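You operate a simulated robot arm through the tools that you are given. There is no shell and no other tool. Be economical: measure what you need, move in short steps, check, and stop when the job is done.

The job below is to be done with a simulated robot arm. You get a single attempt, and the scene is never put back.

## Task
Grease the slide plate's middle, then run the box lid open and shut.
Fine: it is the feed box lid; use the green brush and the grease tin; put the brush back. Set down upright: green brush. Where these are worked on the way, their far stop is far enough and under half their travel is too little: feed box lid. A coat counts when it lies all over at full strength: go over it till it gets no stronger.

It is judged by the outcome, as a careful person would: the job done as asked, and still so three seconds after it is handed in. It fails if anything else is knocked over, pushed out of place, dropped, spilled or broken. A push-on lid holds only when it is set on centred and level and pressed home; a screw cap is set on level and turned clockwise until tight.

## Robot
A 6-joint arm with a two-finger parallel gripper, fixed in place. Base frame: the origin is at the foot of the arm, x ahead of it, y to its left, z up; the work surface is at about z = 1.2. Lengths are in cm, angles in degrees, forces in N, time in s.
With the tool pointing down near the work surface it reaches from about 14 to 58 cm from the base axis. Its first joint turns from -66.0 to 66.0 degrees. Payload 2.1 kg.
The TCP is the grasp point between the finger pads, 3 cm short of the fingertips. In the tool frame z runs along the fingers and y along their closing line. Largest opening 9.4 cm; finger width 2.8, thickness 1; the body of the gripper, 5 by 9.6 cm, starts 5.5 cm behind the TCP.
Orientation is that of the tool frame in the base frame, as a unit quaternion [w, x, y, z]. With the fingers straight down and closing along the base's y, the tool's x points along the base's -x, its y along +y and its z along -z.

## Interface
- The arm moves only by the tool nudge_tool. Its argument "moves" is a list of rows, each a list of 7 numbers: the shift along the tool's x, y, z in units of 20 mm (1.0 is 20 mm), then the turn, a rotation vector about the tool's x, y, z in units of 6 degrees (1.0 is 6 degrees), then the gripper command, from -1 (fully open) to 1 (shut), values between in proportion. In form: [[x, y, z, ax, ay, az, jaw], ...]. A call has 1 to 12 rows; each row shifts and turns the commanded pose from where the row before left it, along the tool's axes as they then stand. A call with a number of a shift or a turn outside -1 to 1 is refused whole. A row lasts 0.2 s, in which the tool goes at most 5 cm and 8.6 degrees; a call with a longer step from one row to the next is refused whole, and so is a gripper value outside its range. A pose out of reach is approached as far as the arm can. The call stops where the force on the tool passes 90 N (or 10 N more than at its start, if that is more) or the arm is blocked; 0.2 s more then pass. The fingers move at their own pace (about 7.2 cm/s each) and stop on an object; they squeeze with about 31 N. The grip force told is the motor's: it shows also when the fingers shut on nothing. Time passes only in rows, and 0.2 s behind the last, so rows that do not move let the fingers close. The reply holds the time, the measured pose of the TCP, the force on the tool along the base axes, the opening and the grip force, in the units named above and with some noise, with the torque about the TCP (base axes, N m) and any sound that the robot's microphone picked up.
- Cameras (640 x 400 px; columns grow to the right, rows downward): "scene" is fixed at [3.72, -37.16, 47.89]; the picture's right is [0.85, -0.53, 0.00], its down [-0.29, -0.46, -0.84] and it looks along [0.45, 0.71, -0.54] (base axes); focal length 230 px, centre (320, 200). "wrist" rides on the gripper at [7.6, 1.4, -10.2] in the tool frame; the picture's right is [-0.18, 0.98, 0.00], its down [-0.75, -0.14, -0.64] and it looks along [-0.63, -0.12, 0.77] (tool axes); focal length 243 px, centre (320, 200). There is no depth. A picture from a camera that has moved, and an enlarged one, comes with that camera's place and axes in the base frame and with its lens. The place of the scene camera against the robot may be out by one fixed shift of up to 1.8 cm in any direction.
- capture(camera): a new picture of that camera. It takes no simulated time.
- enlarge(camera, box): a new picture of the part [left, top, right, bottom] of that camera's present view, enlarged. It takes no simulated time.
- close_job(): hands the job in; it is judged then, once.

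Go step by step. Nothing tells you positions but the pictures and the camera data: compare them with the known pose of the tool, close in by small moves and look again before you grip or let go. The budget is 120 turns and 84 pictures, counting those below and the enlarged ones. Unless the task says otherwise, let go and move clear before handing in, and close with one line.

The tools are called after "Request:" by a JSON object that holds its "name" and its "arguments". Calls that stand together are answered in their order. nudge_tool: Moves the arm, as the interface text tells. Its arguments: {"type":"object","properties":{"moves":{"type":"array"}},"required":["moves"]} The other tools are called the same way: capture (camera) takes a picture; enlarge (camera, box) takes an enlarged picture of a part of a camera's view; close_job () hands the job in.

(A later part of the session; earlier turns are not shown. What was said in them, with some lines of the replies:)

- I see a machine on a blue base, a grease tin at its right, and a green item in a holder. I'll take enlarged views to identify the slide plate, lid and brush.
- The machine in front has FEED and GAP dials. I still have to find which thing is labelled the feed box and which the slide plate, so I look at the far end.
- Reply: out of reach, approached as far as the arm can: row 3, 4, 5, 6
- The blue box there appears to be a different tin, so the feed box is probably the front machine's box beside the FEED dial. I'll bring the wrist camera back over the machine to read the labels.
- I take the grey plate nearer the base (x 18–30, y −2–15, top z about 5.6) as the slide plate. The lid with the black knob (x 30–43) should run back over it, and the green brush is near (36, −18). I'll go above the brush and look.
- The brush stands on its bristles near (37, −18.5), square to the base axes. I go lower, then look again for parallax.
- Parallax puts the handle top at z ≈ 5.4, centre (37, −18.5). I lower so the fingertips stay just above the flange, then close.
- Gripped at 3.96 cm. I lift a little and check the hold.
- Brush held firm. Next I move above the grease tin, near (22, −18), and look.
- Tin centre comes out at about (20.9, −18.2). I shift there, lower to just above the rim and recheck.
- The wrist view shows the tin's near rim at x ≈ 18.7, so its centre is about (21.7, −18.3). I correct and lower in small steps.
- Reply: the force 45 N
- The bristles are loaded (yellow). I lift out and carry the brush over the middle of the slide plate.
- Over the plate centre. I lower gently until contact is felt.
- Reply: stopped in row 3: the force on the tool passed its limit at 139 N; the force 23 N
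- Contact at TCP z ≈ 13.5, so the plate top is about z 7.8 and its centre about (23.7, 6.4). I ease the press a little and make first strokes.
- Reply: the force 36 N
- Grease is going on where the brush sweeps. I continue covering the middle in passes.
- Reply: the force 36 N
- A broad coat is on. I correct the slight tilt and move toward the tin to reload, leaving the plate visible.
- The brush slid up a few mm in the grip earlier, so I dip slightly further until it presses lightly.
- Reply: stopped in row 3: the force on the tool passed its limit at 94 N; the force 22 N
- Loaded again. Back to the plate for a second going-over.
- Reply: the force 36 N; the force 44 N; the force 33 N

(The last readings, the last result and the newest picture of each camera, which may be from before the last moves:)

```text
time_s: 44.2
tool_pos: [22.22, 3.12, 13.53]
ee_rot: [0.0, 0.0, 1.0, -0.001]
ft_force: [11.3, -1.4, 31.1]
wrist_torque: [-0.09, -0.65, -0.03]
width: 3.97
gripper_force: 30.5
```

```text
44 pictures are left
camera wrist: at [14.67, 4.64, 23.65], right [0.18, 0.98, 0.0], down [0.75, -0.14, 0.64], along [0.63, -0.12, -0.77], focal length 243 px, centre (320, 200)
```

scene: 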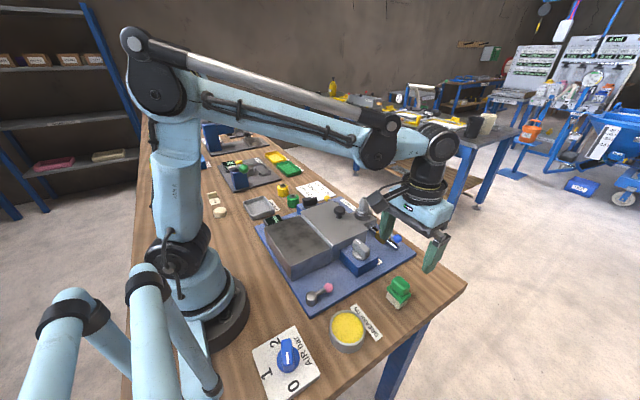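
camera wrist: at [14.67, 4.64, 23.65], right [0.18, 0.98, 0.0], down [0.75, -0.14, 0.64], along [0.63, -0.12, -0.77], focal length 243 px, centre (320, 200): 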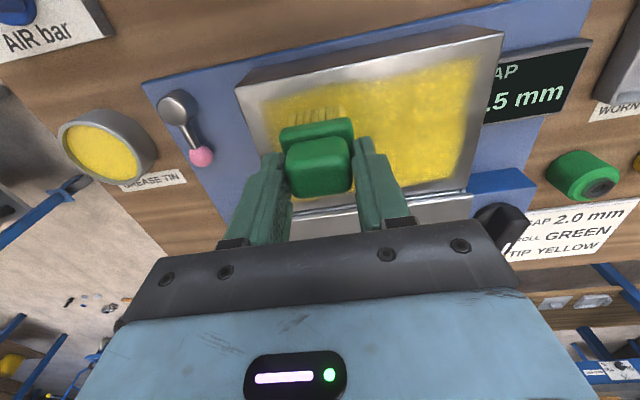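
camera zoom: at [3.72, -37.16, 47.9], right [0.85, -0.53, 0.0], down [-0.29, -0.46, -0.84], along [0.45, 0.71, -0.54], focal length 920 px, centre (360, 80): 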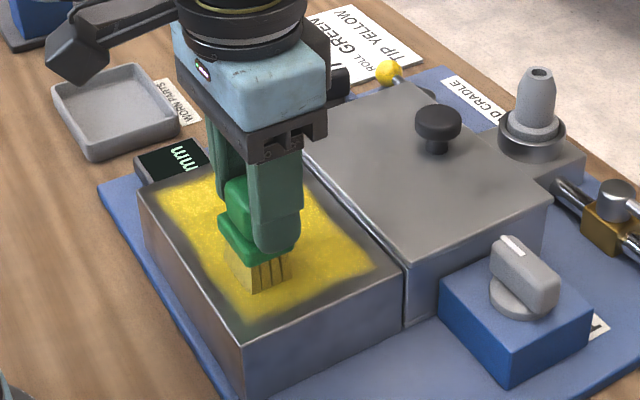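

The coat is denser and the bristles are used up. I reload once more and check the coat from the tin side.

Request:
{"name": "nudge_tool", "arguments": {"moves": [[0, 0, -0.5, 0, 0, 0, 1], [0, 0, -1, 0, 0, 0, 1], [0, -1, 0, 0, 0, 0, 1], [0, -1, 0, 0, 0, 0, 1], [0, -1, 0, 0, 0, 0, 1], [0, -1, 0, 0, 0, 0, 1], [0, -1, 0, 0, 0, 0, 1], [0, -1, 0, 0, 0, 0, 1], [0.05, -1, 0, 0, 0, 0, 1], [0.05, -1, 0, 0, 0, 0, 1], [0.05, -1, 0, 0, 0, 0, 1], [0.05, -1, 0, 0, 0, 0, 1]]}}

Request:
{"name": "nudge_tool", "arguments": {"moves": [[0, -0.7, 0, 0, 0, 0, 1], [0, 0, 0, 0, 0, 0, 1]]}}

Request:
{"name": "enlarge", "arguments": {"camera": "scene", "box": [260, 180, 360, 280]}}

Request:
{"name": "enlarge", "arguments": {"camera": "wrist", "box": [440, 0, 640, 200]}}

```text
time_s: 46.8
tool_pos: [21.93, -16.75, 16.41]
ee_rot: [-0.001, 0.0, 1.0, 0.0]
ft_force: [-0.5, -0.7, -1.1]
wrist_torque: [0.0, -0.03, 0.02]
width: 3.99
gripper_force: 31.1
```

```text
time_s: 47.4
tool_pos: [21.76, -18.07, 16.49]
ee_rot: [-0.001, 0.0, 1.0, -0.001]
ft_force: [0.9, 0.2, -1.0]
wrist_torque: [0.01, 0.0, -0.01]
width: 3.96
gripper_force: 31.0
```

```text
4.00 times, centred on (310, 230) of scene
camera zoom: at [3.72, -37.16, 47.89], right [0.85, -0.53, 0.0], down [-0.29, -0.46, -0.84], along [0.45, 0.71, -0.54], focal length 920 px, centre (360, 80)
```

zoom: 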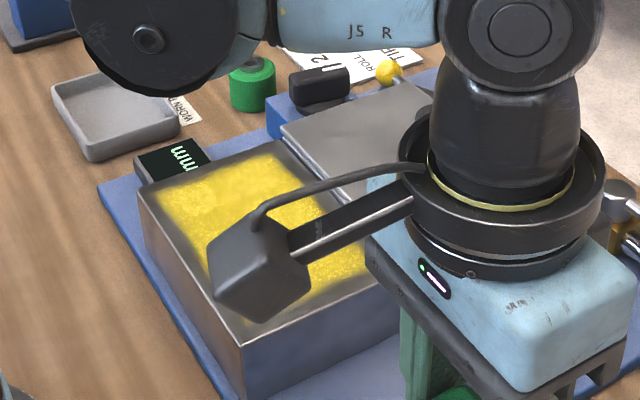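

```text
2.00 times, centred on (540, 100) of wrist
camera zoom: at [14.2, -16.73, 26.62], right [0.18, 0.98, 0.0], down [0.75, -0.14, 0.64], along [0.63, -0.12, -0.77], focal length 485 px, centre (-120, 400)
```

zoom: 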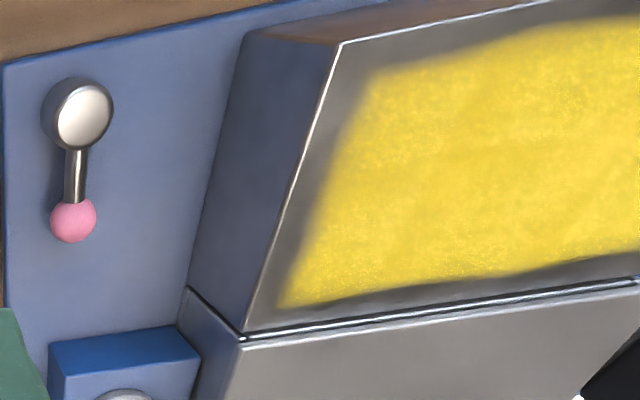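

Coat already looks even. One more load and full pass to bring it to full strength.

Request:
{"name": "nudge_tool", "arguments": {"moves": [[0, -0.12, 1, 0, 0, 0, 1], [0, 0, 1, 0, 0, 0, 1], [0, 0, 1, 0, 0, 0, 1], [0, 0, 0.45, 0, 0, 0, 1], [0, 0, 0.05, 0, 0, 0, 1], [0, 0, 0.05, 0, 0, 0, 1], [0, 0, 0.05, 0, 0, 0, 1], [0, 0, 0, 0, 0, 0, 1]]}}

```text
time_s: 49.2
tool_pos: [21.88, -18.34, 9.27]
ee_rot: [-0.001, 0.0, 1.0, -0.001]
ft_force: [-0.7, 0.5, -1.4]
wrist_torque: [0.04, 0.01, -0.01]
width: 3.95
gripper_force: 31.0
```

Request:
{"name": "nudge_tool", "arguments": {"moves": [[0, 0, 0.05, 0, 0, 0, 1], [0, 0, 0.05, 0, 0, 0, 1], [0, 0, 0, 0, 0, 0, 1]]}}

Request:
{"name": "enlarge", "arguments": {"camera": "wrist", "box": [220, 60, 420, 220]}}

```text
time_s: 50.0
tool_pos: [21.9, -18.53, 9.23]
ee_rot: [-0.002, 0.0, 1.0, 0.002]
ft_force: [-8.9, 8.0, 83.2]
wrist_torque: [0.21, 0.37, -0.01]
width: 3.98
gripper_force: 30.9
```

```text
2.50 times, centred on (320, 140) of wrist
camera zoom: at [14.28, -16.99, 19.37], right [0.18, 0.98, 0.0], down [0.76, -0.14, 0.64], along [0.63, -0.12, -0.77], focal length 606 px, centre (320, 350)
```

zoom: 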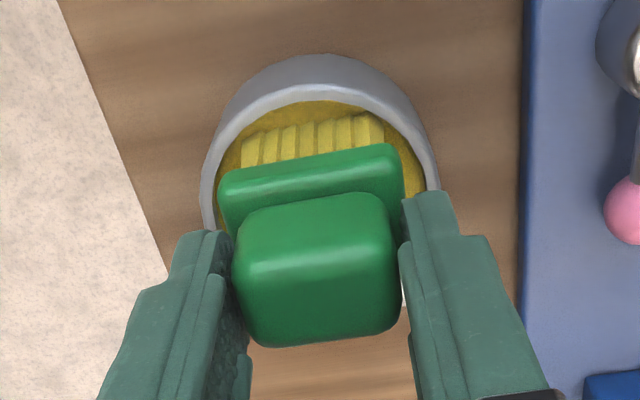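

Loaded again; lift and go back to the plate.

Request:
{"name": "nudge_tool", "arguments": {"moves": [[0, 0, -0.4, 0, 0, 0, 1], [0, 0, -1, 0, 0, 0, 1], [0, 0, -1, 0, 0, 0, 1], [0, 0, -1, 0, 0, 0, 1], [0, 0, -0.2, 0, 0, 0, 1], [0, 1, 0, 0, 0, 0, 1], [0, 1, 0, 0, 0, 0, 1], [0, 1, 0, 0, 0, 0, 1], [0, 1, 0, 0, 0, 0, 1], [0, 1, 0, 0, 0, 0, 1], [0, 1, 0, 0, 0, 0, 1], [0, 1, 0, 0, 0, 0, 1]]}}

Request:
{"name": "nudge_tool", "arguments": {"moves": [[0, 1, 0, 0, 0, 0, 1], [0, 1, 0, 0, 0, 0, 1], [0, 1, 0, 0, 0, 0, 1], [0, 0.8, 0, 0, 0, 0, 1], [0, 0, 0.5, 0, 0, 0, 1], [0, 0, 0.5, 0, 0, 0, 1], [0, 0, 0.2, 0, 0, 0, 1], [0, 0, 0.1, 0, 0, 0, 1], [0, 0, 0, 0, 0, 0, 1]]}}

```text
time_s: 52.6
tool_pos: [21.82, -4.34, 16.24]
ee_rot: [-0.001, 0.0, 1.0, 0.001]
ft_force: [-0.2, -0.5, -1.4]
wrist_torque: [-0.01, 0.0, 0.0]
width: 3.98
gripper_force: 30.7
```

```text
time_s: 54.6
tool_pos: [21.96, 3.23, 13.66]
ee_rot: [-0.002, -0.001, 1.0, 0.0]
ft_force: [0.2, 0.3, -0.3]
wrist_torque: [0.01, -0.02, -0.01]
width: 3.97
gripper_force: 30.9
```

Request:
{"name": "nudge_tool", "arguments": {"moves": [[0, 0, 0.05, 0, 0, 0, 1], [0, 0, 0.05, 0, 0, 0, 1], [0, 0, 0.03, 0, 0, 0, 1], [0, 0, 0, 0, 0, 0, 1]]}}

```text
time_s: 55.6
tool_pos: [21.86, 3.23, 13.39]
ee_rot: [-0.002, 0.0, 1.0, 0.0]
ft_force: [-10.8, 1.5, 55.9]
wrist_torque: [0.04, 0.39, -0.03]
width: 3.98
gripper_force: 31.3
```

Request:
{"name": "nudge_tool", "arguments": {"moves": [[0, 0, -0.03, 0, 0, 0, 1], [0, 0.55, 0, 0, 0, 0, 1], [0, 0.55, 0, 0, 0, 0, 1], [0, 0.55, 0, 0, 0, 0, 1], [0, 0.55, 0, 0, 0, 0, 1], [0, 0.55, 0, 0, 0, 0, 1], [0, 0.55, 0, 0, 0, 0, 1], [-0.6, 0, 0, 0, 0, 0, 1], [0, -0.55, 0, 0, 0, 0, 1], [0, -0.55, 0, 0, 0, 0, 1], [0, -0.55, 0, 0, 0, 0, 1], [0, -0.55, 0, 0, 0, 0, 1]]}}

Request:
{"name": "nudge_tool", "arguments": {"moves": [[0, -0.55, 0, 0, 0, 0, 1], [0, -0.55, 0, 0, 0, 0, 1], [-0.6, 0, 0, 0, 0, 0, 1], [0, 0.55, 0, 0, 0, 0, 1], [0, 0.55, 0, 0, 0, 0, 1], [0, 0.55, 0, 0, 0, 0, 1], [0, 0.55, 0, 0, 0, 0, 1], [0, 0.55, 0, 0, 0, 0, 1], [0, 0.55, 0, 0, 0, 0, 1], [-0.5, 0, 0, 0, 0, 0, 1], [0, -0.55, 0, 0, 0, 0, 1], [0, -0.55, 0, 0, 0, 0, 1]]}}

Request:
{"name": "nudge_tool", "arguments": {"moves": [[0, -0.55, 0, 0, 0, 0, 1], [0, -0.55, 0, 0, 0, 0, 1], [0, -0.55, 0, 0, 0, 0, 1], [0, -0.55, 0, 0, 0, 0, 1], [0.5, 0, 0, 0, 0, 0, 1], [0.5, 0.5, 0, 0, 0, 0, 1], [0, 0.6, 0, 0, 0, 0, 1], [0, 0.6, 0, 0, 0, 0, 1], [0, 0, -0.5, 0, 0, 0, 1], [0, 0, -1, 0, 0, 0, 1]]}}

Request:
{"name": "capture", "arguments": {"camera": "wrist"}}

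Request:
{"name": "enlarge", "arguments": {"camera": "scene", "box": [260, 180, 360, 280]}}

```text
time_s: 58.2
tool_pos: [23.01, 5.44, 13.56]
ee_rot: [-0.001, 0.0, 1.0, 0.001]
ft_force: [0.8, 15.3, 39.5]
wrist_torque: [0.66, -0.16, 0.01]
width: 3.97
gripper_force: 30.7
```

```text
time_s: 60.8
tool_pos: [25.27, 7.67, 13.48]
ee_rot: [0.0, 0.0, 1.0, 0.002]
ft_force: [1.7, 13.3, 39.9]
wrist_torque: [0.47, -0.05, 0.03]
width: 3.99
gripper_force: 31.3
```

```text
time_s: 63.0
tool_pos: [23.33, 6.58, 16.41]
ee_rot: [-0.001, 0.0, 1.0, -0.001]
ft_force: [0.1, -1.1, -0.2]
wrist_torque: [-0.02, 0.0, -0.02]
width: 3.96
gripper_force: 31.2
```

```text
40 pictures are left
camera wrist: at [15.61, 7.95, 26.57], right [0.18, 0.98, 0.0], down [0.76, -0.14, 0.64], along [0.63, -0.12, -0.77], focal length 243 px, centre (320, 200)
```

wrist: 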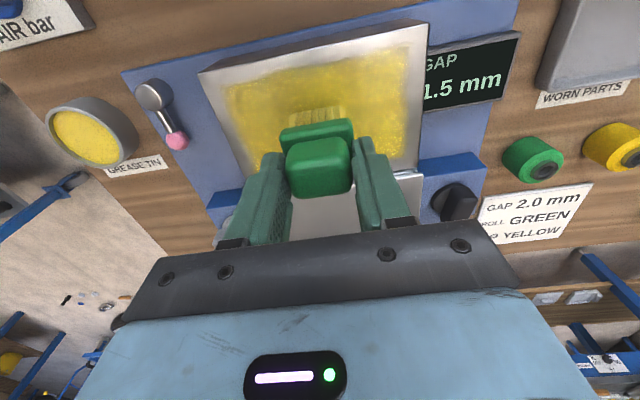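

```text
4.00 times, centred on (310, 230) of scene
camera zoom: at [3.72, -37.16, 47.89], right [0.85, -0.53, 0.0], down [-0.29, -0.46, -0.84], along [0.45, 0.71, -0.54], focal length 920 px, centre (360, 80)
```

zoom: 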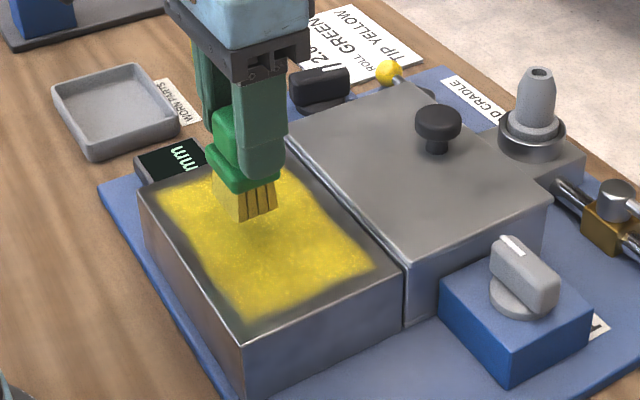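

The coat looks full and even. I carry the brush back to its place and view the plate clear of the arm.

Request:
{"name": "nudge_tool", "arguments": {"moves": [[0, -1, 0, 0, 0, 0, 1], [0, -1, 0, 0, 0, 0, 1], [-0.6, -1, 0, 0, 0, 0, 1], [-0.6, -1, 0, 0, 0, 0, 1], [-0.6, -1, 0, 0, 0, 0, 1], [-0.6, -1, 0, 0, 0, 0, 1], [-0.6, -1, 0, 0, 0, 0, 1], [-0.8, -1, 0, 0, 0, 0, 1], [-0.8, -1, 0, 0, 0, 0, 1], [-0.8, -1, 0, 0, 0, 0, 1], [-0.8, -1, 0, 0, 0, 0, 1], [-0.8, -1, 0, 0, 0, 0, 1]]}}

Request:
{"name": "enlarge", "arguments": {"camera": "scene", "box": [240, 170, 400, 330]}}

```text
time_s: 65.6
tool_pos: [37.21, -17.43, 16.47]
ee_rot: [0.0, 0.0, 1.0, 0.0]
ft_force: [-0.8, 0.0, -1.1]
wrist_torque: [-0.02, 0.02, -0.02]
width: 4.0
gripper_force: 30.8
```

```text
2.50 times, centred on (320, 250) of scene
camera zoom: at [3.72, -37.16, 47.89], right [0.85, -0.53, 0.0], down [-0.29, -0.46, -0.84], along [0.45, 0.71, -0.54], focal length 575 px, centre (320, 75)
```

zoom: 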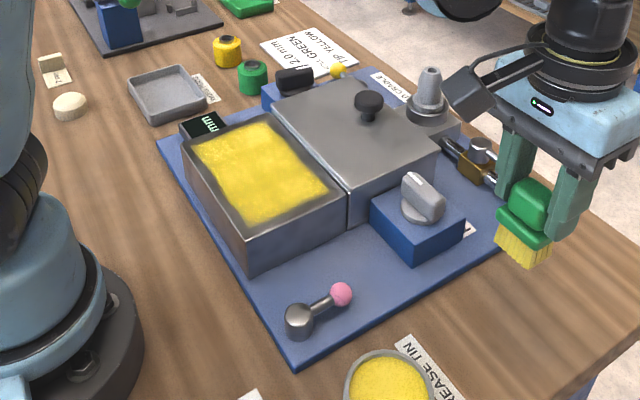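

Request:
{"name": "enlarge", "arguments": {"camera": "scene", "box": [280, 190, 350, 250]}}

Request:
{"name": "nudge_tool", "arguments": {"moves": [[0, -0.58, 0.8, 0, 0, 0, 1], [0, 0, 1, 0, 0, 0, 1], [0, 0, 1, 0, 0, 0, 1], [0, 0, 1, 0, 0, 0, 1], [0, 0, 0.7, 0, 0, 0, 1], [0, 0, 0.2, 0, 0, 0, 1], [0, 0, 0, 0, 0, 0, 1]]}}

```text
6.67 times, centred on (315, 220) of scene
camera zoom: at [3.72, -37.16, 47.89], right [0.85, -0.53, 0.0], down [-0.29, -0.46, -0.84], along [0.45, 0.71, -0.54], focal length 1533 px, centre (353, 67)
```

zoom: 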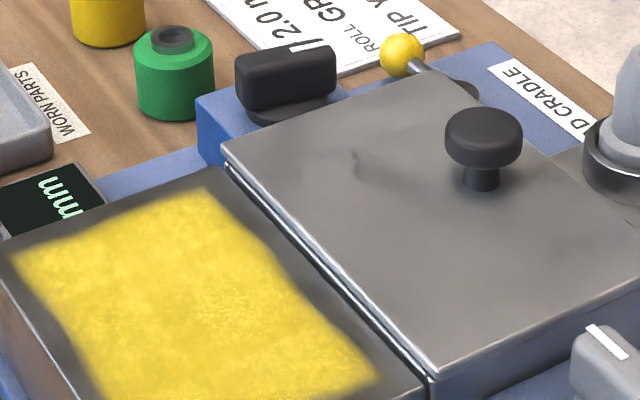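

```text
time_s: 67.2
tool_pos: [37.27, -18.57, 6.97]
ee_rot: [-0.001, 0.0, 1.0, 0.0]
ft_force: [0.1, 0.0, -1.5]
wrist_torque: [-0.01, -0.01, -0.01]
width: 3.99
gripper_force: 31.5
```

Request:
{"name": "nudge_tool", "arguments": {"moves": [[0, 0, 0.08, 0, 0, 0, 1], [0, 0, 0.05, 0, 0, 0, 1], [0, 0, 0, 0, 0, 0, 1]]}}

```text
time_s: 68.0
tool_pos: [37.21, -18.64, 6.76]
ee_rot: [-0.001, 0.001, 1.0, 0.0]
ft_force: [-0.7, -1.0, 10.5]
wrist_torque: [-0.04, -0.04, 0.01]
width: 3.97
gripper_force: 30.9
```

Brush touches the table at its old spot. I open gently and rise straight up.

Request:
{"name": "nudge_tool", "arguments": {"moves": [[0, 0, 0, 0, 0, 0, -0.1], [0, 0, 0, 0, 0, 0, -0.5], [0, 0, 0, 0, 0, 0, -0.5], [0, 0, -0.5, 0, 0, 0, -0.5], [0, 0, -1, 0, 0, 0, -0.5], [0, 0, -1, 0, 0, 0, -0.5], [0, 0, -1, 0, 0, 0, -0.5], [0, 0, -1, 0, 0, 0, -0.5], [0, 0, -1, 0, 0, 0, -0.5]]}}

Request:
{"name": "capture", "arguments": {"camera": "wrist"}}

Request:
{"name": "enlarge", "arguments": {"camera": "scene", "box": [300, 190, 460, 350]}}

```text
time_s: 70.0
tool_pos: [37.15, -18.47, 17.85]
ee_rot: [-0.001, 0.001, 1.0, 0.0]
ft_force: [-0.5, -0.1, 0.4]
wrist_torque: [0.02, 0.0, -0.02]
width: 7.06
gripper_force: 0.1
```

```text
36 pictures are left
camera wrist: at [29.59, -17.1, 27.95], right [0.18, 0.98, 0.0], down [0.75, -0.14, 0.64], along [0.63, -0.12, -0.77], focal length 243 px, centre (320, 200)
```

wrist: 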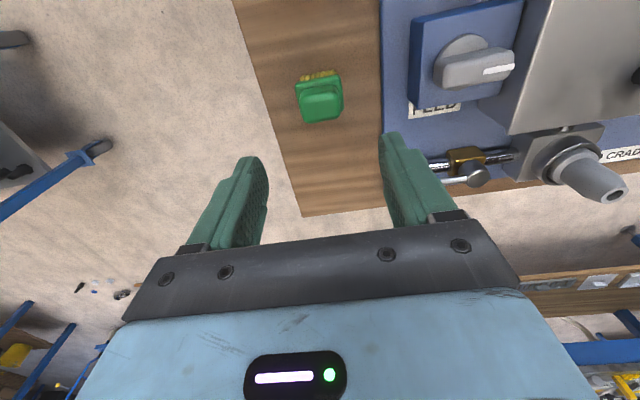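

```text
2.50 times, centred on (380, 270) of scene
camera zoom: at [3.72, -37.16, 47.89], right [0.85, -0.53, 0.0], down [-0.29, -0.46, -0.84], along [0.45, 0.71, -0.54], focal length 575 px, centre (170, 25)
```

zoom: 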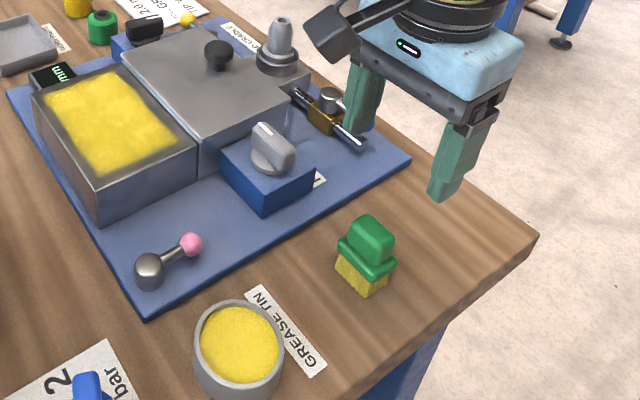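

The brush stands upright in its place. Now I move over the lid's knob and look closely at how the lid is mounted.

Request:
{"name": "nudge_tool", "arguments": {"moves": [[0, 1, -1, 0, 0, 0, -0.5], [0, 1, -1, 0, 0, 0, -0.5], [0, 1, 0, 0, 0, 0, -0.5], [0, 1, 0, 0, 0, 0, -0.5], [0, 1, 0, 0, 0, 0, -0.5], [0, 1, 0, 0, 0, 0, -0.5], [0, 1, 0, 0, 0, 0, -0.5], [0, 1, 0, 0, 0, 0, -0.5], [0, 1, 0, 0, 0, 0, -0.5], [0, 1, 0, 0, 0, 0, -0.5], [0, 1, 0, 0, 0, 0, -0.5], [0, 1, 0, 0, 0, 0, -0.5]]}}

Request:
{"name": "capture", "arguments": {"camera": "wrist"}}

Request:
{"name": "enlarge", "arguments": {"camera": "wrist", "box": [200, 0, 460, 180]}}

Request:
{"name": "enlarge", "arguments": {"camera": "scene", "box": [290, 190, 390, 270]}}

```text
time_s: 72.6
tool_pos: [37.36, 5.5, 21.77]
ee_rot: [-0.001, 0.0, 1.0, -0.001]
ft_force: [0.1, 0.7, 0.5]
wrist_torque: [0.0, 0.04, 0.02]
width: 7.07
gripper_force: 0.1
```

```text
34 pictures are left
camera wrist: at [29.69, 6.89, 31.96], right [0.18, 0.98, 0.0], down [0.75, -0.14, 0.64], along [0.63, -0.12, -0.77], focal length 243 px, centre (320, 200)
```

wrist: 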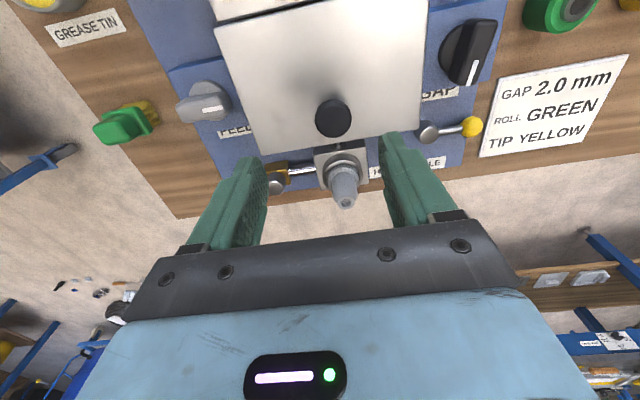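

```text
2.22 times, centred on (330, 90) of wrist
camera zoom: at [29.69, 6.89, 31.96], right [0.18, 0.98, 0.0], down [0.75, -0.14, 0.64], along [0.63, -0.12, -0.77], focal length 539 px, centre (298, 444)
```

zoom: 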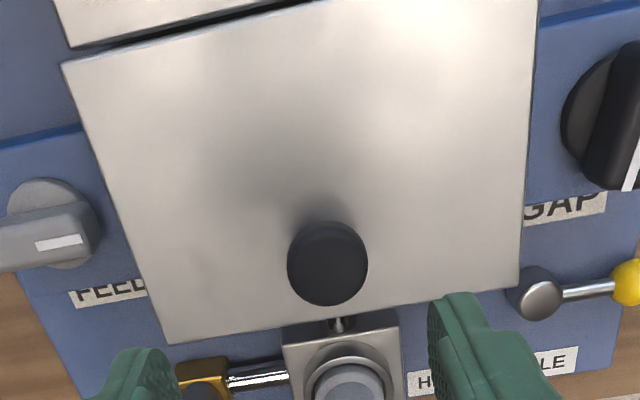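

```text
5.00 times, centred on (340, 230) of scene
camera zoom: at [3.72, -37.16, 47.89], right [0.85, -0.53, 0.0], down [-0.29, -0.46, -0.84], along [0.45, 0.71, -0.54], focal length 1150 px, centre (220, 50)
```

zoom: 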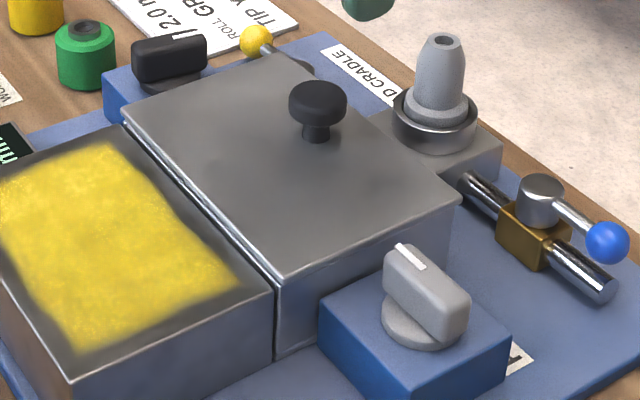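

The lid is a thin plate on its box with a mushroom knob at about (38, 6.4, top z ≈ 10.8) near its far edge, possibly hinged at the seam. I lower onto the knob with the fingertips staying above the lid.

Request:
{"name": "nudge_tool", "arguments": {"moves": [[-0.3, 0.45, 0.5, 0, 0, 0, -0.5], [0, 0, 1, 0, 0, 0, -0.5], [0, 0, 1, 0, 0, 0, -0.5], [0, 0, 1, 0, 0, 0, -0.5], [0, 0, 1, 0, 0, 0, -0.5], [0, 0, 0, 0, 0, 0, -0.5]]}}

Request:
{"name": "capture", "arguments": {"camera": "wrist"}}

Request:
{"name": "enlarge", "arguments": {"camera": "scene", "box": [290, 170, 390, 250]}}

```text
time_s: 74.0
tool_pos: [37.85, 6.31, 12.79]
ee_rot: [-0.001, 0.0, 1.0, -0.001]
ft_force: [0.0, 1.3, -0.3]
wrist_torque: [-0.02, -0.01, 0.02]
width: 7.07
gripper_force: 0.1
```

```text
31 pictures are left
camera wrist: at [30.23, 7.76, 22.9], right [0.18, 0.98, 0.0], down [0.75, -0.14, 0.64], along [0.63, -0.12, -0.77], focal length 243 px, centre (320, 200)
```

wrist: 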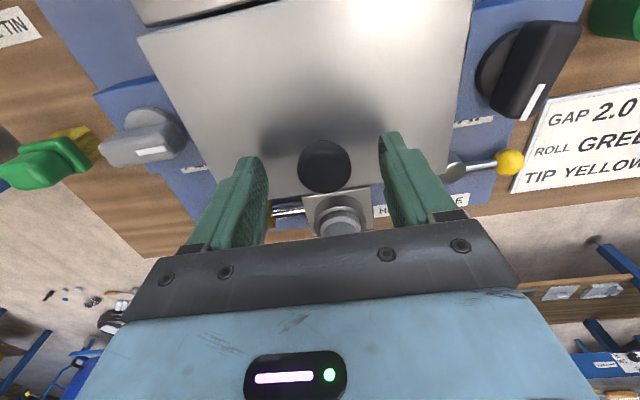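

```text
5.00 times, centred on (340, 210) of scene
camera zoom: at [3.72, -37.16, 47.89], right [0.85, -0.53, 0.0], down [-0.29, -0.46, -0.84], along [0.45, 0.71, -0.54], focal length 1150 px, centre (220, 150)
```

zoom: 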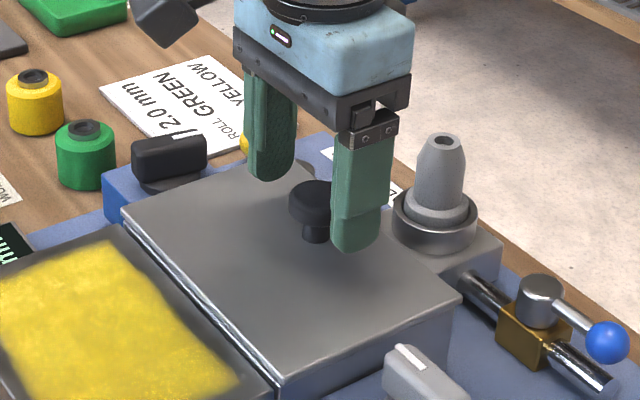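

Request:
{"name": "nudge_tool", "arguments": {"moves": [[-0.1, 0.05, 0.25, 0, 0, 0, -0.5], [0, 0, 0, 0, 0, 0, 0.2], [0, 0, 0, 0, 0, 0, 1], [0, 0, 0, 0, 0, 0, 1], [0, 0, 0, 0, 0, 0, 1], [0, 0, 0, 0, 0, 0, 1]]}}

Request:
{"name": "enlarge", "arguments": {"camera": "scene", "box": [290, 170, 390, 250]}}

```text
time_s: 75.4
tool_pos: [38.01, 6.47, 12.29]
ee_rot: [-0.001, 0.0, 1.0, 0.001]
ft_force: [-1.1, 6.2, -6.4]
wrist_torque: [0.17, 0.02, 0.01]
width: 3.31
gripper_force: 44.6
```

```text
5.00 times, centred on (340, 210) of scene
camera zoom: at [3.73, -37.16, 47.89], right [0.85, -0.53, 0.0], down [-0.29, -0.46, -0.84], along [0.45, 0.71, -0.54], focal length 1150 px, centre (220, 150)
```

zoom: 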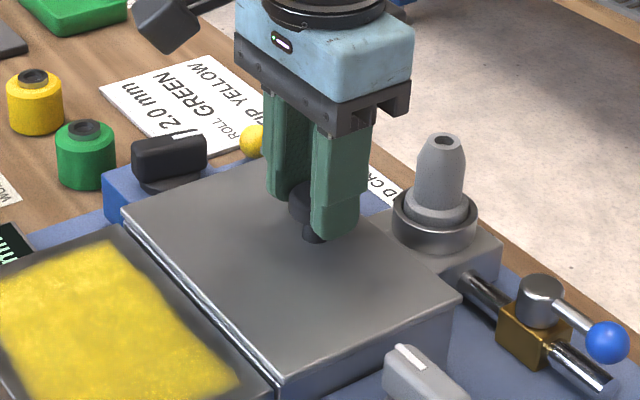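

Knob gripped (3.3 cm). I test the lid by lifting slightly.

Request:
{"name": "nudge_tool", "arguments": {"moves": [[0, 0, -0.1, 0, 0, 0, 1], [0, 0, -0.1, 0, 0, 0, 1], [0, 0, -0.1, 0, 0, 0, 1], [0, 0, 0, 0, 0, 0, 1]]}}

Request:
{"name": "enlarge", "arguments": {"camera": "scene", "box": [290, 170, 390, 250]}}

```text
time_s: 76.4
tool_pos: [38.02, 6.43, 12.91]
ee_rot: [0.0, 0.0, 1.0, 0.001]
ft_force: [-1.4, 10.5, -13.0]
wrist_torque: [0.33, 0.23, 0.06]
width: 3.22
gripper_force: 45.0
```

```text
5.00 times, centred on (340, 210) of scene
camera zoom: at [3.73, -37.15, 47.89], right [0.85, -0.53, 0.0], down [-0.29, -0.46, -0.84], along [0.45, 0.71, -0.54], focal length 1150 px, centre (220, 150)
```

zoom: 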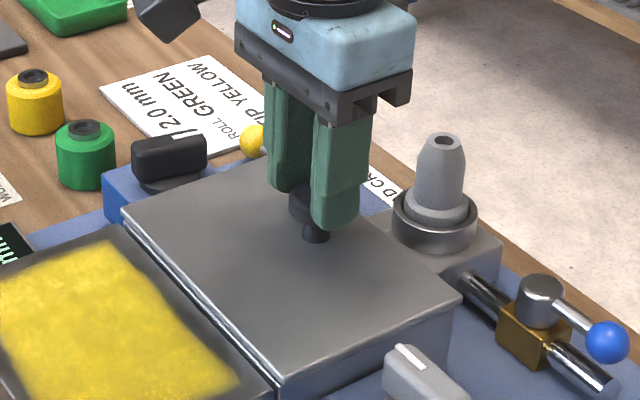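

The lid did not rise; the fingers slid up on the knob. I go back down and test a slide toward the base.

Request:
{"name": "nudge_tool", "arguments": {"moves": [[0, 0, 0.3, 0, 0, 0, 0], [0, 0, 0.05, 0, 0, 0, 1], [0, 0, 0, 0, 0, 0, 1], [0, 0, 0, 0, 0, 0, 1], [0.1, 0, 0, 0, 0, 0, 1], [0.1, 0, 0, 0, 0, 0, 1], [0.1, 0, 0, 0, 0, 0, 1], [0.1, 0, 0, 0, 0, 0, 1], [0, 0, 0, 0, 0, 0, 1]]}}

Request:
{"name": "enlarge", "arguments": {"camera": "scene", "box": [290, 170, 390, 250]}}

```text
time_s: 78.4
tool_pos: [37.39, 6.5, 12.26]
ee_rot: [0.0, 0.0, 1.0, 0.0]
ft_force: [0.3, 12.1, 24.2]
wrist_torque: [0.32, -0.61, 0.08]
width: 3.29
gripper_force: 44.6
```

```text
5.00 times, centred on (340, 210) of scene
camera zoom: at [3.71, -37.16, 47.9], right [0.85, -0.53, 0.0], down [-0.29, -0.46, -0.84], along [0.45, 0.71, -0.54], focal length 1150 px, centre (220, 150)
```

zoom: 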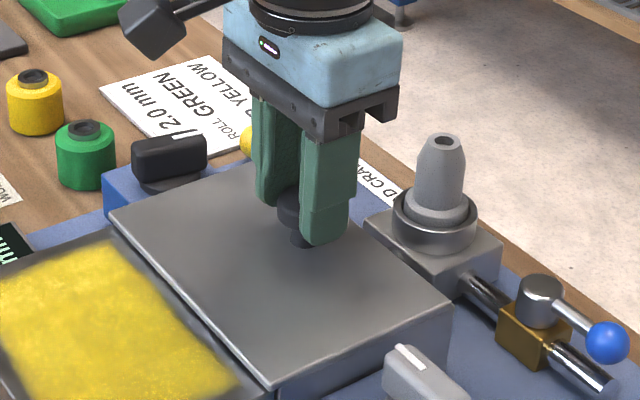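

It is a sliding lid: it moved 0.8 cm toward the base. I keep sliding it open.

Request:
{"name": "nudge_tool", "arguments": {"moves": [[0.3, 0, -0.03, 0, 0, 0, 1], [0.4, 0, 0, 0, 0, 0, 1], [0.4, 0, 0, 0, 0, 0, 1], [0.4, 0, 0, 0, 0, 0, 1], [0.4, 0, 0, 0, 0, 0, 1], [0.4, 0, 0, 0, 0, 0, 1], [0, 0, 0, 0, 0, 0, 1]]}}

Request:
{"name": "enlarge", "arguments": {"camera": "scene", "box": [260, 170, 390, 270]}}

```text
time_s: 80.0
tool_pos: [32.66, 6.46, 12.25]
ee_rot: [-0.001, -0.001, 1.0, 0.002]
ft_force: [-0.4, 15.3, -32.1]
wrist_torque: [0.29, -0.02, 0.05]
width: 3.3
gripper_force: 44.8
```

```text
4.00 times, centred on (325, 220) of scene
camera zoom: at [3.73, -37.15, 47.9], right [0.85, -0.53, 0.0], down [-0.29, -0.46, -0.84], along [0.45, 0.71, -0.54], focal length 920 px, centre (300, 120)
```

zoom: 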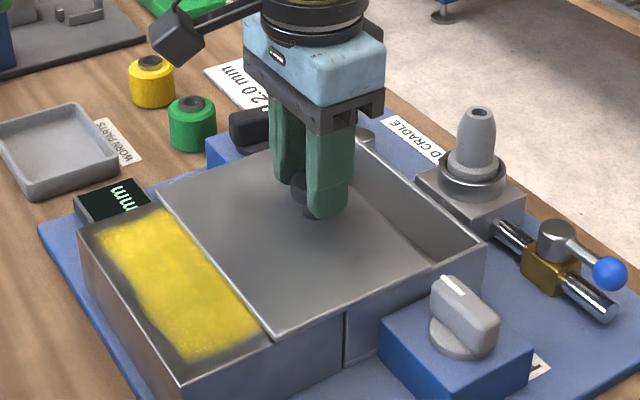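

Request:
{"name": "nudge_tool", "arguments": {"moves": [[0.3, 0.03, 0.02, 0, 0, 0, 1], [0.4, 0, 0, 0, 0, 0, 1], [0.4, 0, 0, 0, 0, 0, 1], [0.4, 0, 0, 0, 0, 0, 1], [0.4, 0, 0, 0, 0, 0, 1], [0, 0, 0, 0, 0, 0, 1]]}}

Request:
{"name": "enlarge", "arguments": {"camera": "scene", "box": [260, 170, 390, 270]}}

```text
time_s: 81.4
tool_pos: [28.91, 6.45, 12.11]
ee_rot: [-0.001, 0.001, 1.0, 0.0]
ft_force: [-0.7, 9.6, 5.8]
wrist_torque: [0.27, 0.14, 0.02]
width: 3.28
gripper_force: 44.8
```

```text
4.00 times, centred on (325, 220) of scene
camera zoom: at [3.72, -37.16, 47.89], right [0.85, -0.53, 0.0], down [-0.29, -0.46, -0.84], along [0.45, 0.71, -0.54], focal length 920 px, centre (300, 120)
```

zoom: 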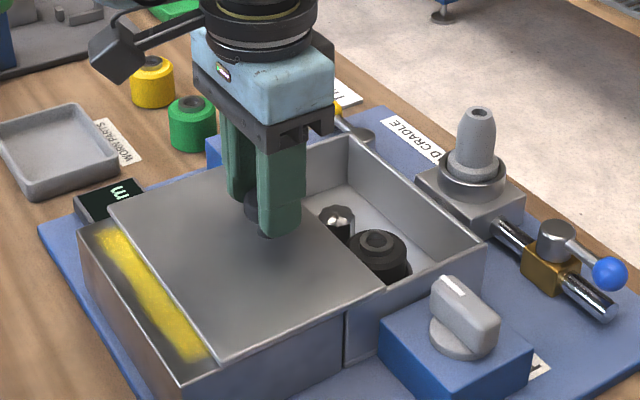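

Open about 9 cm, with no stop yet. I continue to the far stop.

Request:
{"name": "nudge_tool", "arguments": {"moves": [[0.2, 0, 0, 0, 0, 0, 1], [0.2, 0, 0, 0, 0, 0, 1], [0.2, 0, 0, 0, 0, 0, 1], [0.2, 0, 0, 0, 0, 0, 1], [0.2, 0, 0, 0, 0, 0, 1], [0.2, 0, 0, 0, 0, 0, 1], [0, 0, 0, 0, 0, 0, 1]]}}

Request:
{"name": "enlarge", "arguments": {"camera": "scene", "box": [260, 170, 390, 270]}}

```text
time_s: 83.0
tool_pos: [26.42, 6.49, 12.28]
ee_rot: [-0.001, -0.001, 1.0, -0.001]
ft_force: [0.9, 4.4, 5.3]
wrist_torque: [0.14, -0.54, 0.04]
width: 3.3
gripper_force: 44.4
```

```text
4.00 times, centred on (325, 220) of scene
camera zoom: at [3.72, -37.16, 47.89], right [0.85, -0.53, 0.0], down [-0.29, -0.46, -0.84], along [0.45, 0.71, -0.54], focal length 920 px, centre (300, 120)
```

zoom: 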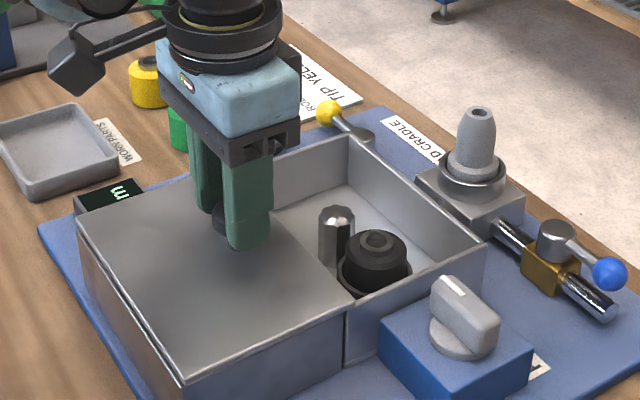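

The lid is fully back over the plate, well open. Now I run it shut.

Request:
{"name": "nudge_tool", "arguments": {"moves": [[-0.2, 0, 0, 0, 0, 0, 1], [-0.4, 0, 0, 0, 0, 0, 1], [-0.5, 0, 0, 0, 0, 0, 1], [-0.5, 0, 0, 0, 0, 0, 1], [-0.5, 0, 0, 0, 0, 0, 1], [-0.5, 0, 0, 0, 0, 0, 1], [0, 0, 0, 0, 0, 0, 1]]}}

Request:
{"name": "nudge_tool", "arguments": {"moves": [[-0.3, 0, 0, 0, 0, 0, 1], [-0.5, 0, 0, 0, 0, 0, 1], [-0.5, 0, 0, 0, 0, 0, 1], [-0.5, 0, 0, 0, 0, 0, 1], [-0.5, 0, 0, 0, 0, 0, 1], [-0.3, 0, 0, 0, 0, 0, 1], [0, 0, 0, 0, 0, 0, 1]]}}

```text
time_s: 84.6
tool_pos: [31.78, 6.44, 12.29]
ee_rot: [-0.001, 0.0, 1.0, 0.0]
ft_force: [-0.7, 2.1, -1.6]
wrist_torque: [-0.01, 0.5, 0.02]
width: 3.34
gripper_force: 45.0
```

```text
time_s: 86.2
tool_pos: [36.91, 6.46, 12.19]
ee_rot: [0.0, 0.0, 1.0, 0.0]
ft_force: [0.4, -0.4, 7.0]
wrist_torque: [-0.07, 0.31, 0.01]
width: 3.3
gripper_force: 45.2
```

Request:
{"name": "nudge_tool", "arguments": {"moves": [[-0.15, 0, 0, 0, 0, 0, 1], [-0.15, 0, 0, 0, 0, 0, 1], [-0.15, 0, 0, 0, 0, 0, 1], [-0.1, 0, 0, 0, 0, 0, 1], [0, 0, 0, 0, 0, 0, 1]]}}

Request:
{"name": "enlarge", "arguments": {"camera": "scene", "box": [260, 170, 390, 270]}}

```text
time_s: 87.4
tool_pos: [38.09, 6.57, 12.31]
ee_rot: [0.0, 0.0, 1.0, 0.0]
ft_force: [0.2, -2.3, 1.6]
wrist_torque: [-0.07, 0.0, -0.03]
width: 3.31
gripper_force: 44.6
```

```text
4.00 times, centred on (325, 220) of scene
camera zoom: at [3.72, -37.16, 47.89], right [0.85, -0.53, 0.0], down [-0.29, -0.46, -0.84], along [0.45, 0.71, -0.54], focal length 920 px, centre (300, 120)
```

zoom: 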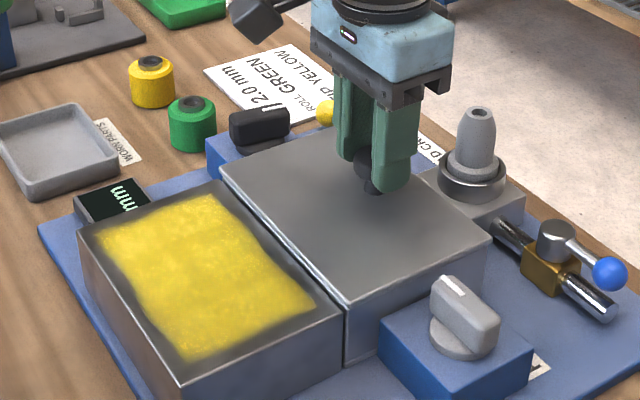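

The coat is intact. I nudge the lid on until it meets its shut stop.

Request:
{"name": "nudge_tool", "arguments": {"moves": [[-0.05, 0, 0, 0, 0, 0, 1], [-0.05, 0, 0, 0, 0, 0, 1], [0, 0, 0, 0, 0, 0, 1]]}}

```text
time_s: 88.2
tool_pos: [38.09, 6.52, 12.19]
ee_rot: [-0.002, 0.0, 1.0, -0.001]
ft_force: [-10.4, -6.6, 17.8]
wrist_torque: [-0.23, -0.36, -0.03]
width: 3.32
gripper_force: 44.4
```

The shut stop is met (x-force rising with no motion). I let go and rise clear.

Request:
{"name": "nudge_tool", "arguments": {"moves": [[0.04, 0, 0, 0, 0, 0, 1], [0, 0, 0, 0, 0, 0, -0.2], [0, 0, 0, 0, 0, 0, -0.5], [0, 0, 0, 0, 0, 0, -0.5], [0, 0, -0.5, 0, 0, 0, -0.5], [0, 0, -1, 0, 0, 0, -0.5], [0, 0, -1, 0, 0, 0, -0.5], [0, 0, -1, 0, 0, 0, -0.5], [0, 0, -1, 0, 0, 0, -0.5], [0, 0, -1, 0, 0, 0, -0.5]]}}

Request:
{"name": "enlarge", "arguments": {"camera": "scene", "box": [260, 170, 440, 350]}}

Request:
{"name": "enlarge", "arguments": {"camera": "scene", "box": [260, 180, 360, 280]}}

Request:
{"name": "capture", "arguments": {"camera": "wrist"}}

```text
time_s: 90.4
tool_pos: [38.03, 6.44, 23.14]
ee_rot: [-0.001, 0.0, 1.0, 0.0]
ft_force: [-0.3, 0.5, -0.4]
wrist_torque: [0.0, 0.01, 0.01]
width: 7.03
gripper_force: 0.1
```

```text
2.22 times, centred on (350, 260) of scene
camera zoom: at [3.72, -37.16, 47.89], right [0.85, -0.53, 0.0], down [-0.29, -0.46, -0.84], along [0.45, 0.71, -0.54], focal length 511 px, centre (253, 67)
```

zoom: 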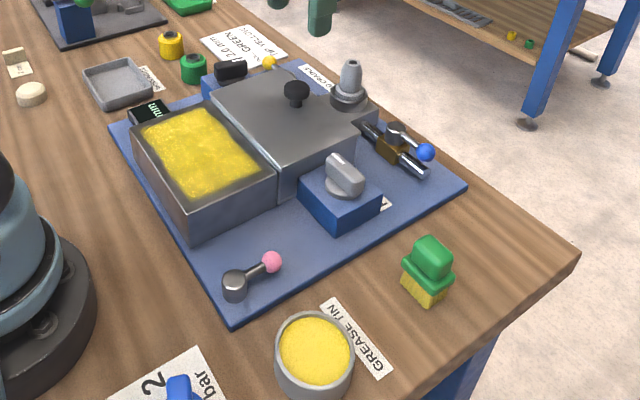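

```text
4.00 times, centred on (310, 230) of scene
camera zoom: at [3.72, -37.16, 47.89], right [0.85, -0.53, 0.0], down [-0.29, -0.46, -0.84], along [0.45, 0.71, -0.54], focal length 920 px, centre (360, 80)
```

zoom: 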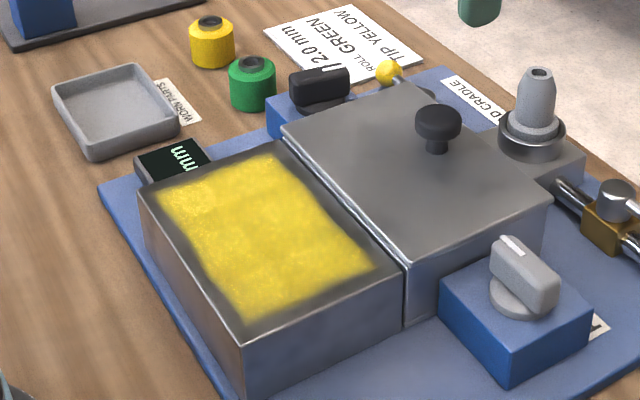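

```text
20 pictures are left
camera wrist: at [30.44, 7.94, 33.36], right [0.18, 0.98, 0.0], down [0.75, -0.14, 0.64], along [0.63, -0.12, -0.77], focal length 243 px, centre (320, 200)
```

wrist: 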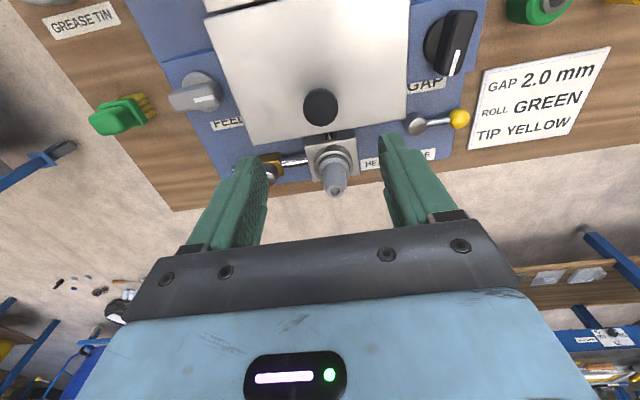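

The plate's coat is even, the brush is upright in its place, and the lid is back at its shut stop with the arm clear, so I hand in.

Request:
{"name": "close_job", "arguments": {}}

```text
The job is handed in.
```

The slide plate's middle is greased with an even coat that looked no stronger after the last pass. The feed box lid was run fully open, then shut to its stop, and the green brush is back upright in its place.
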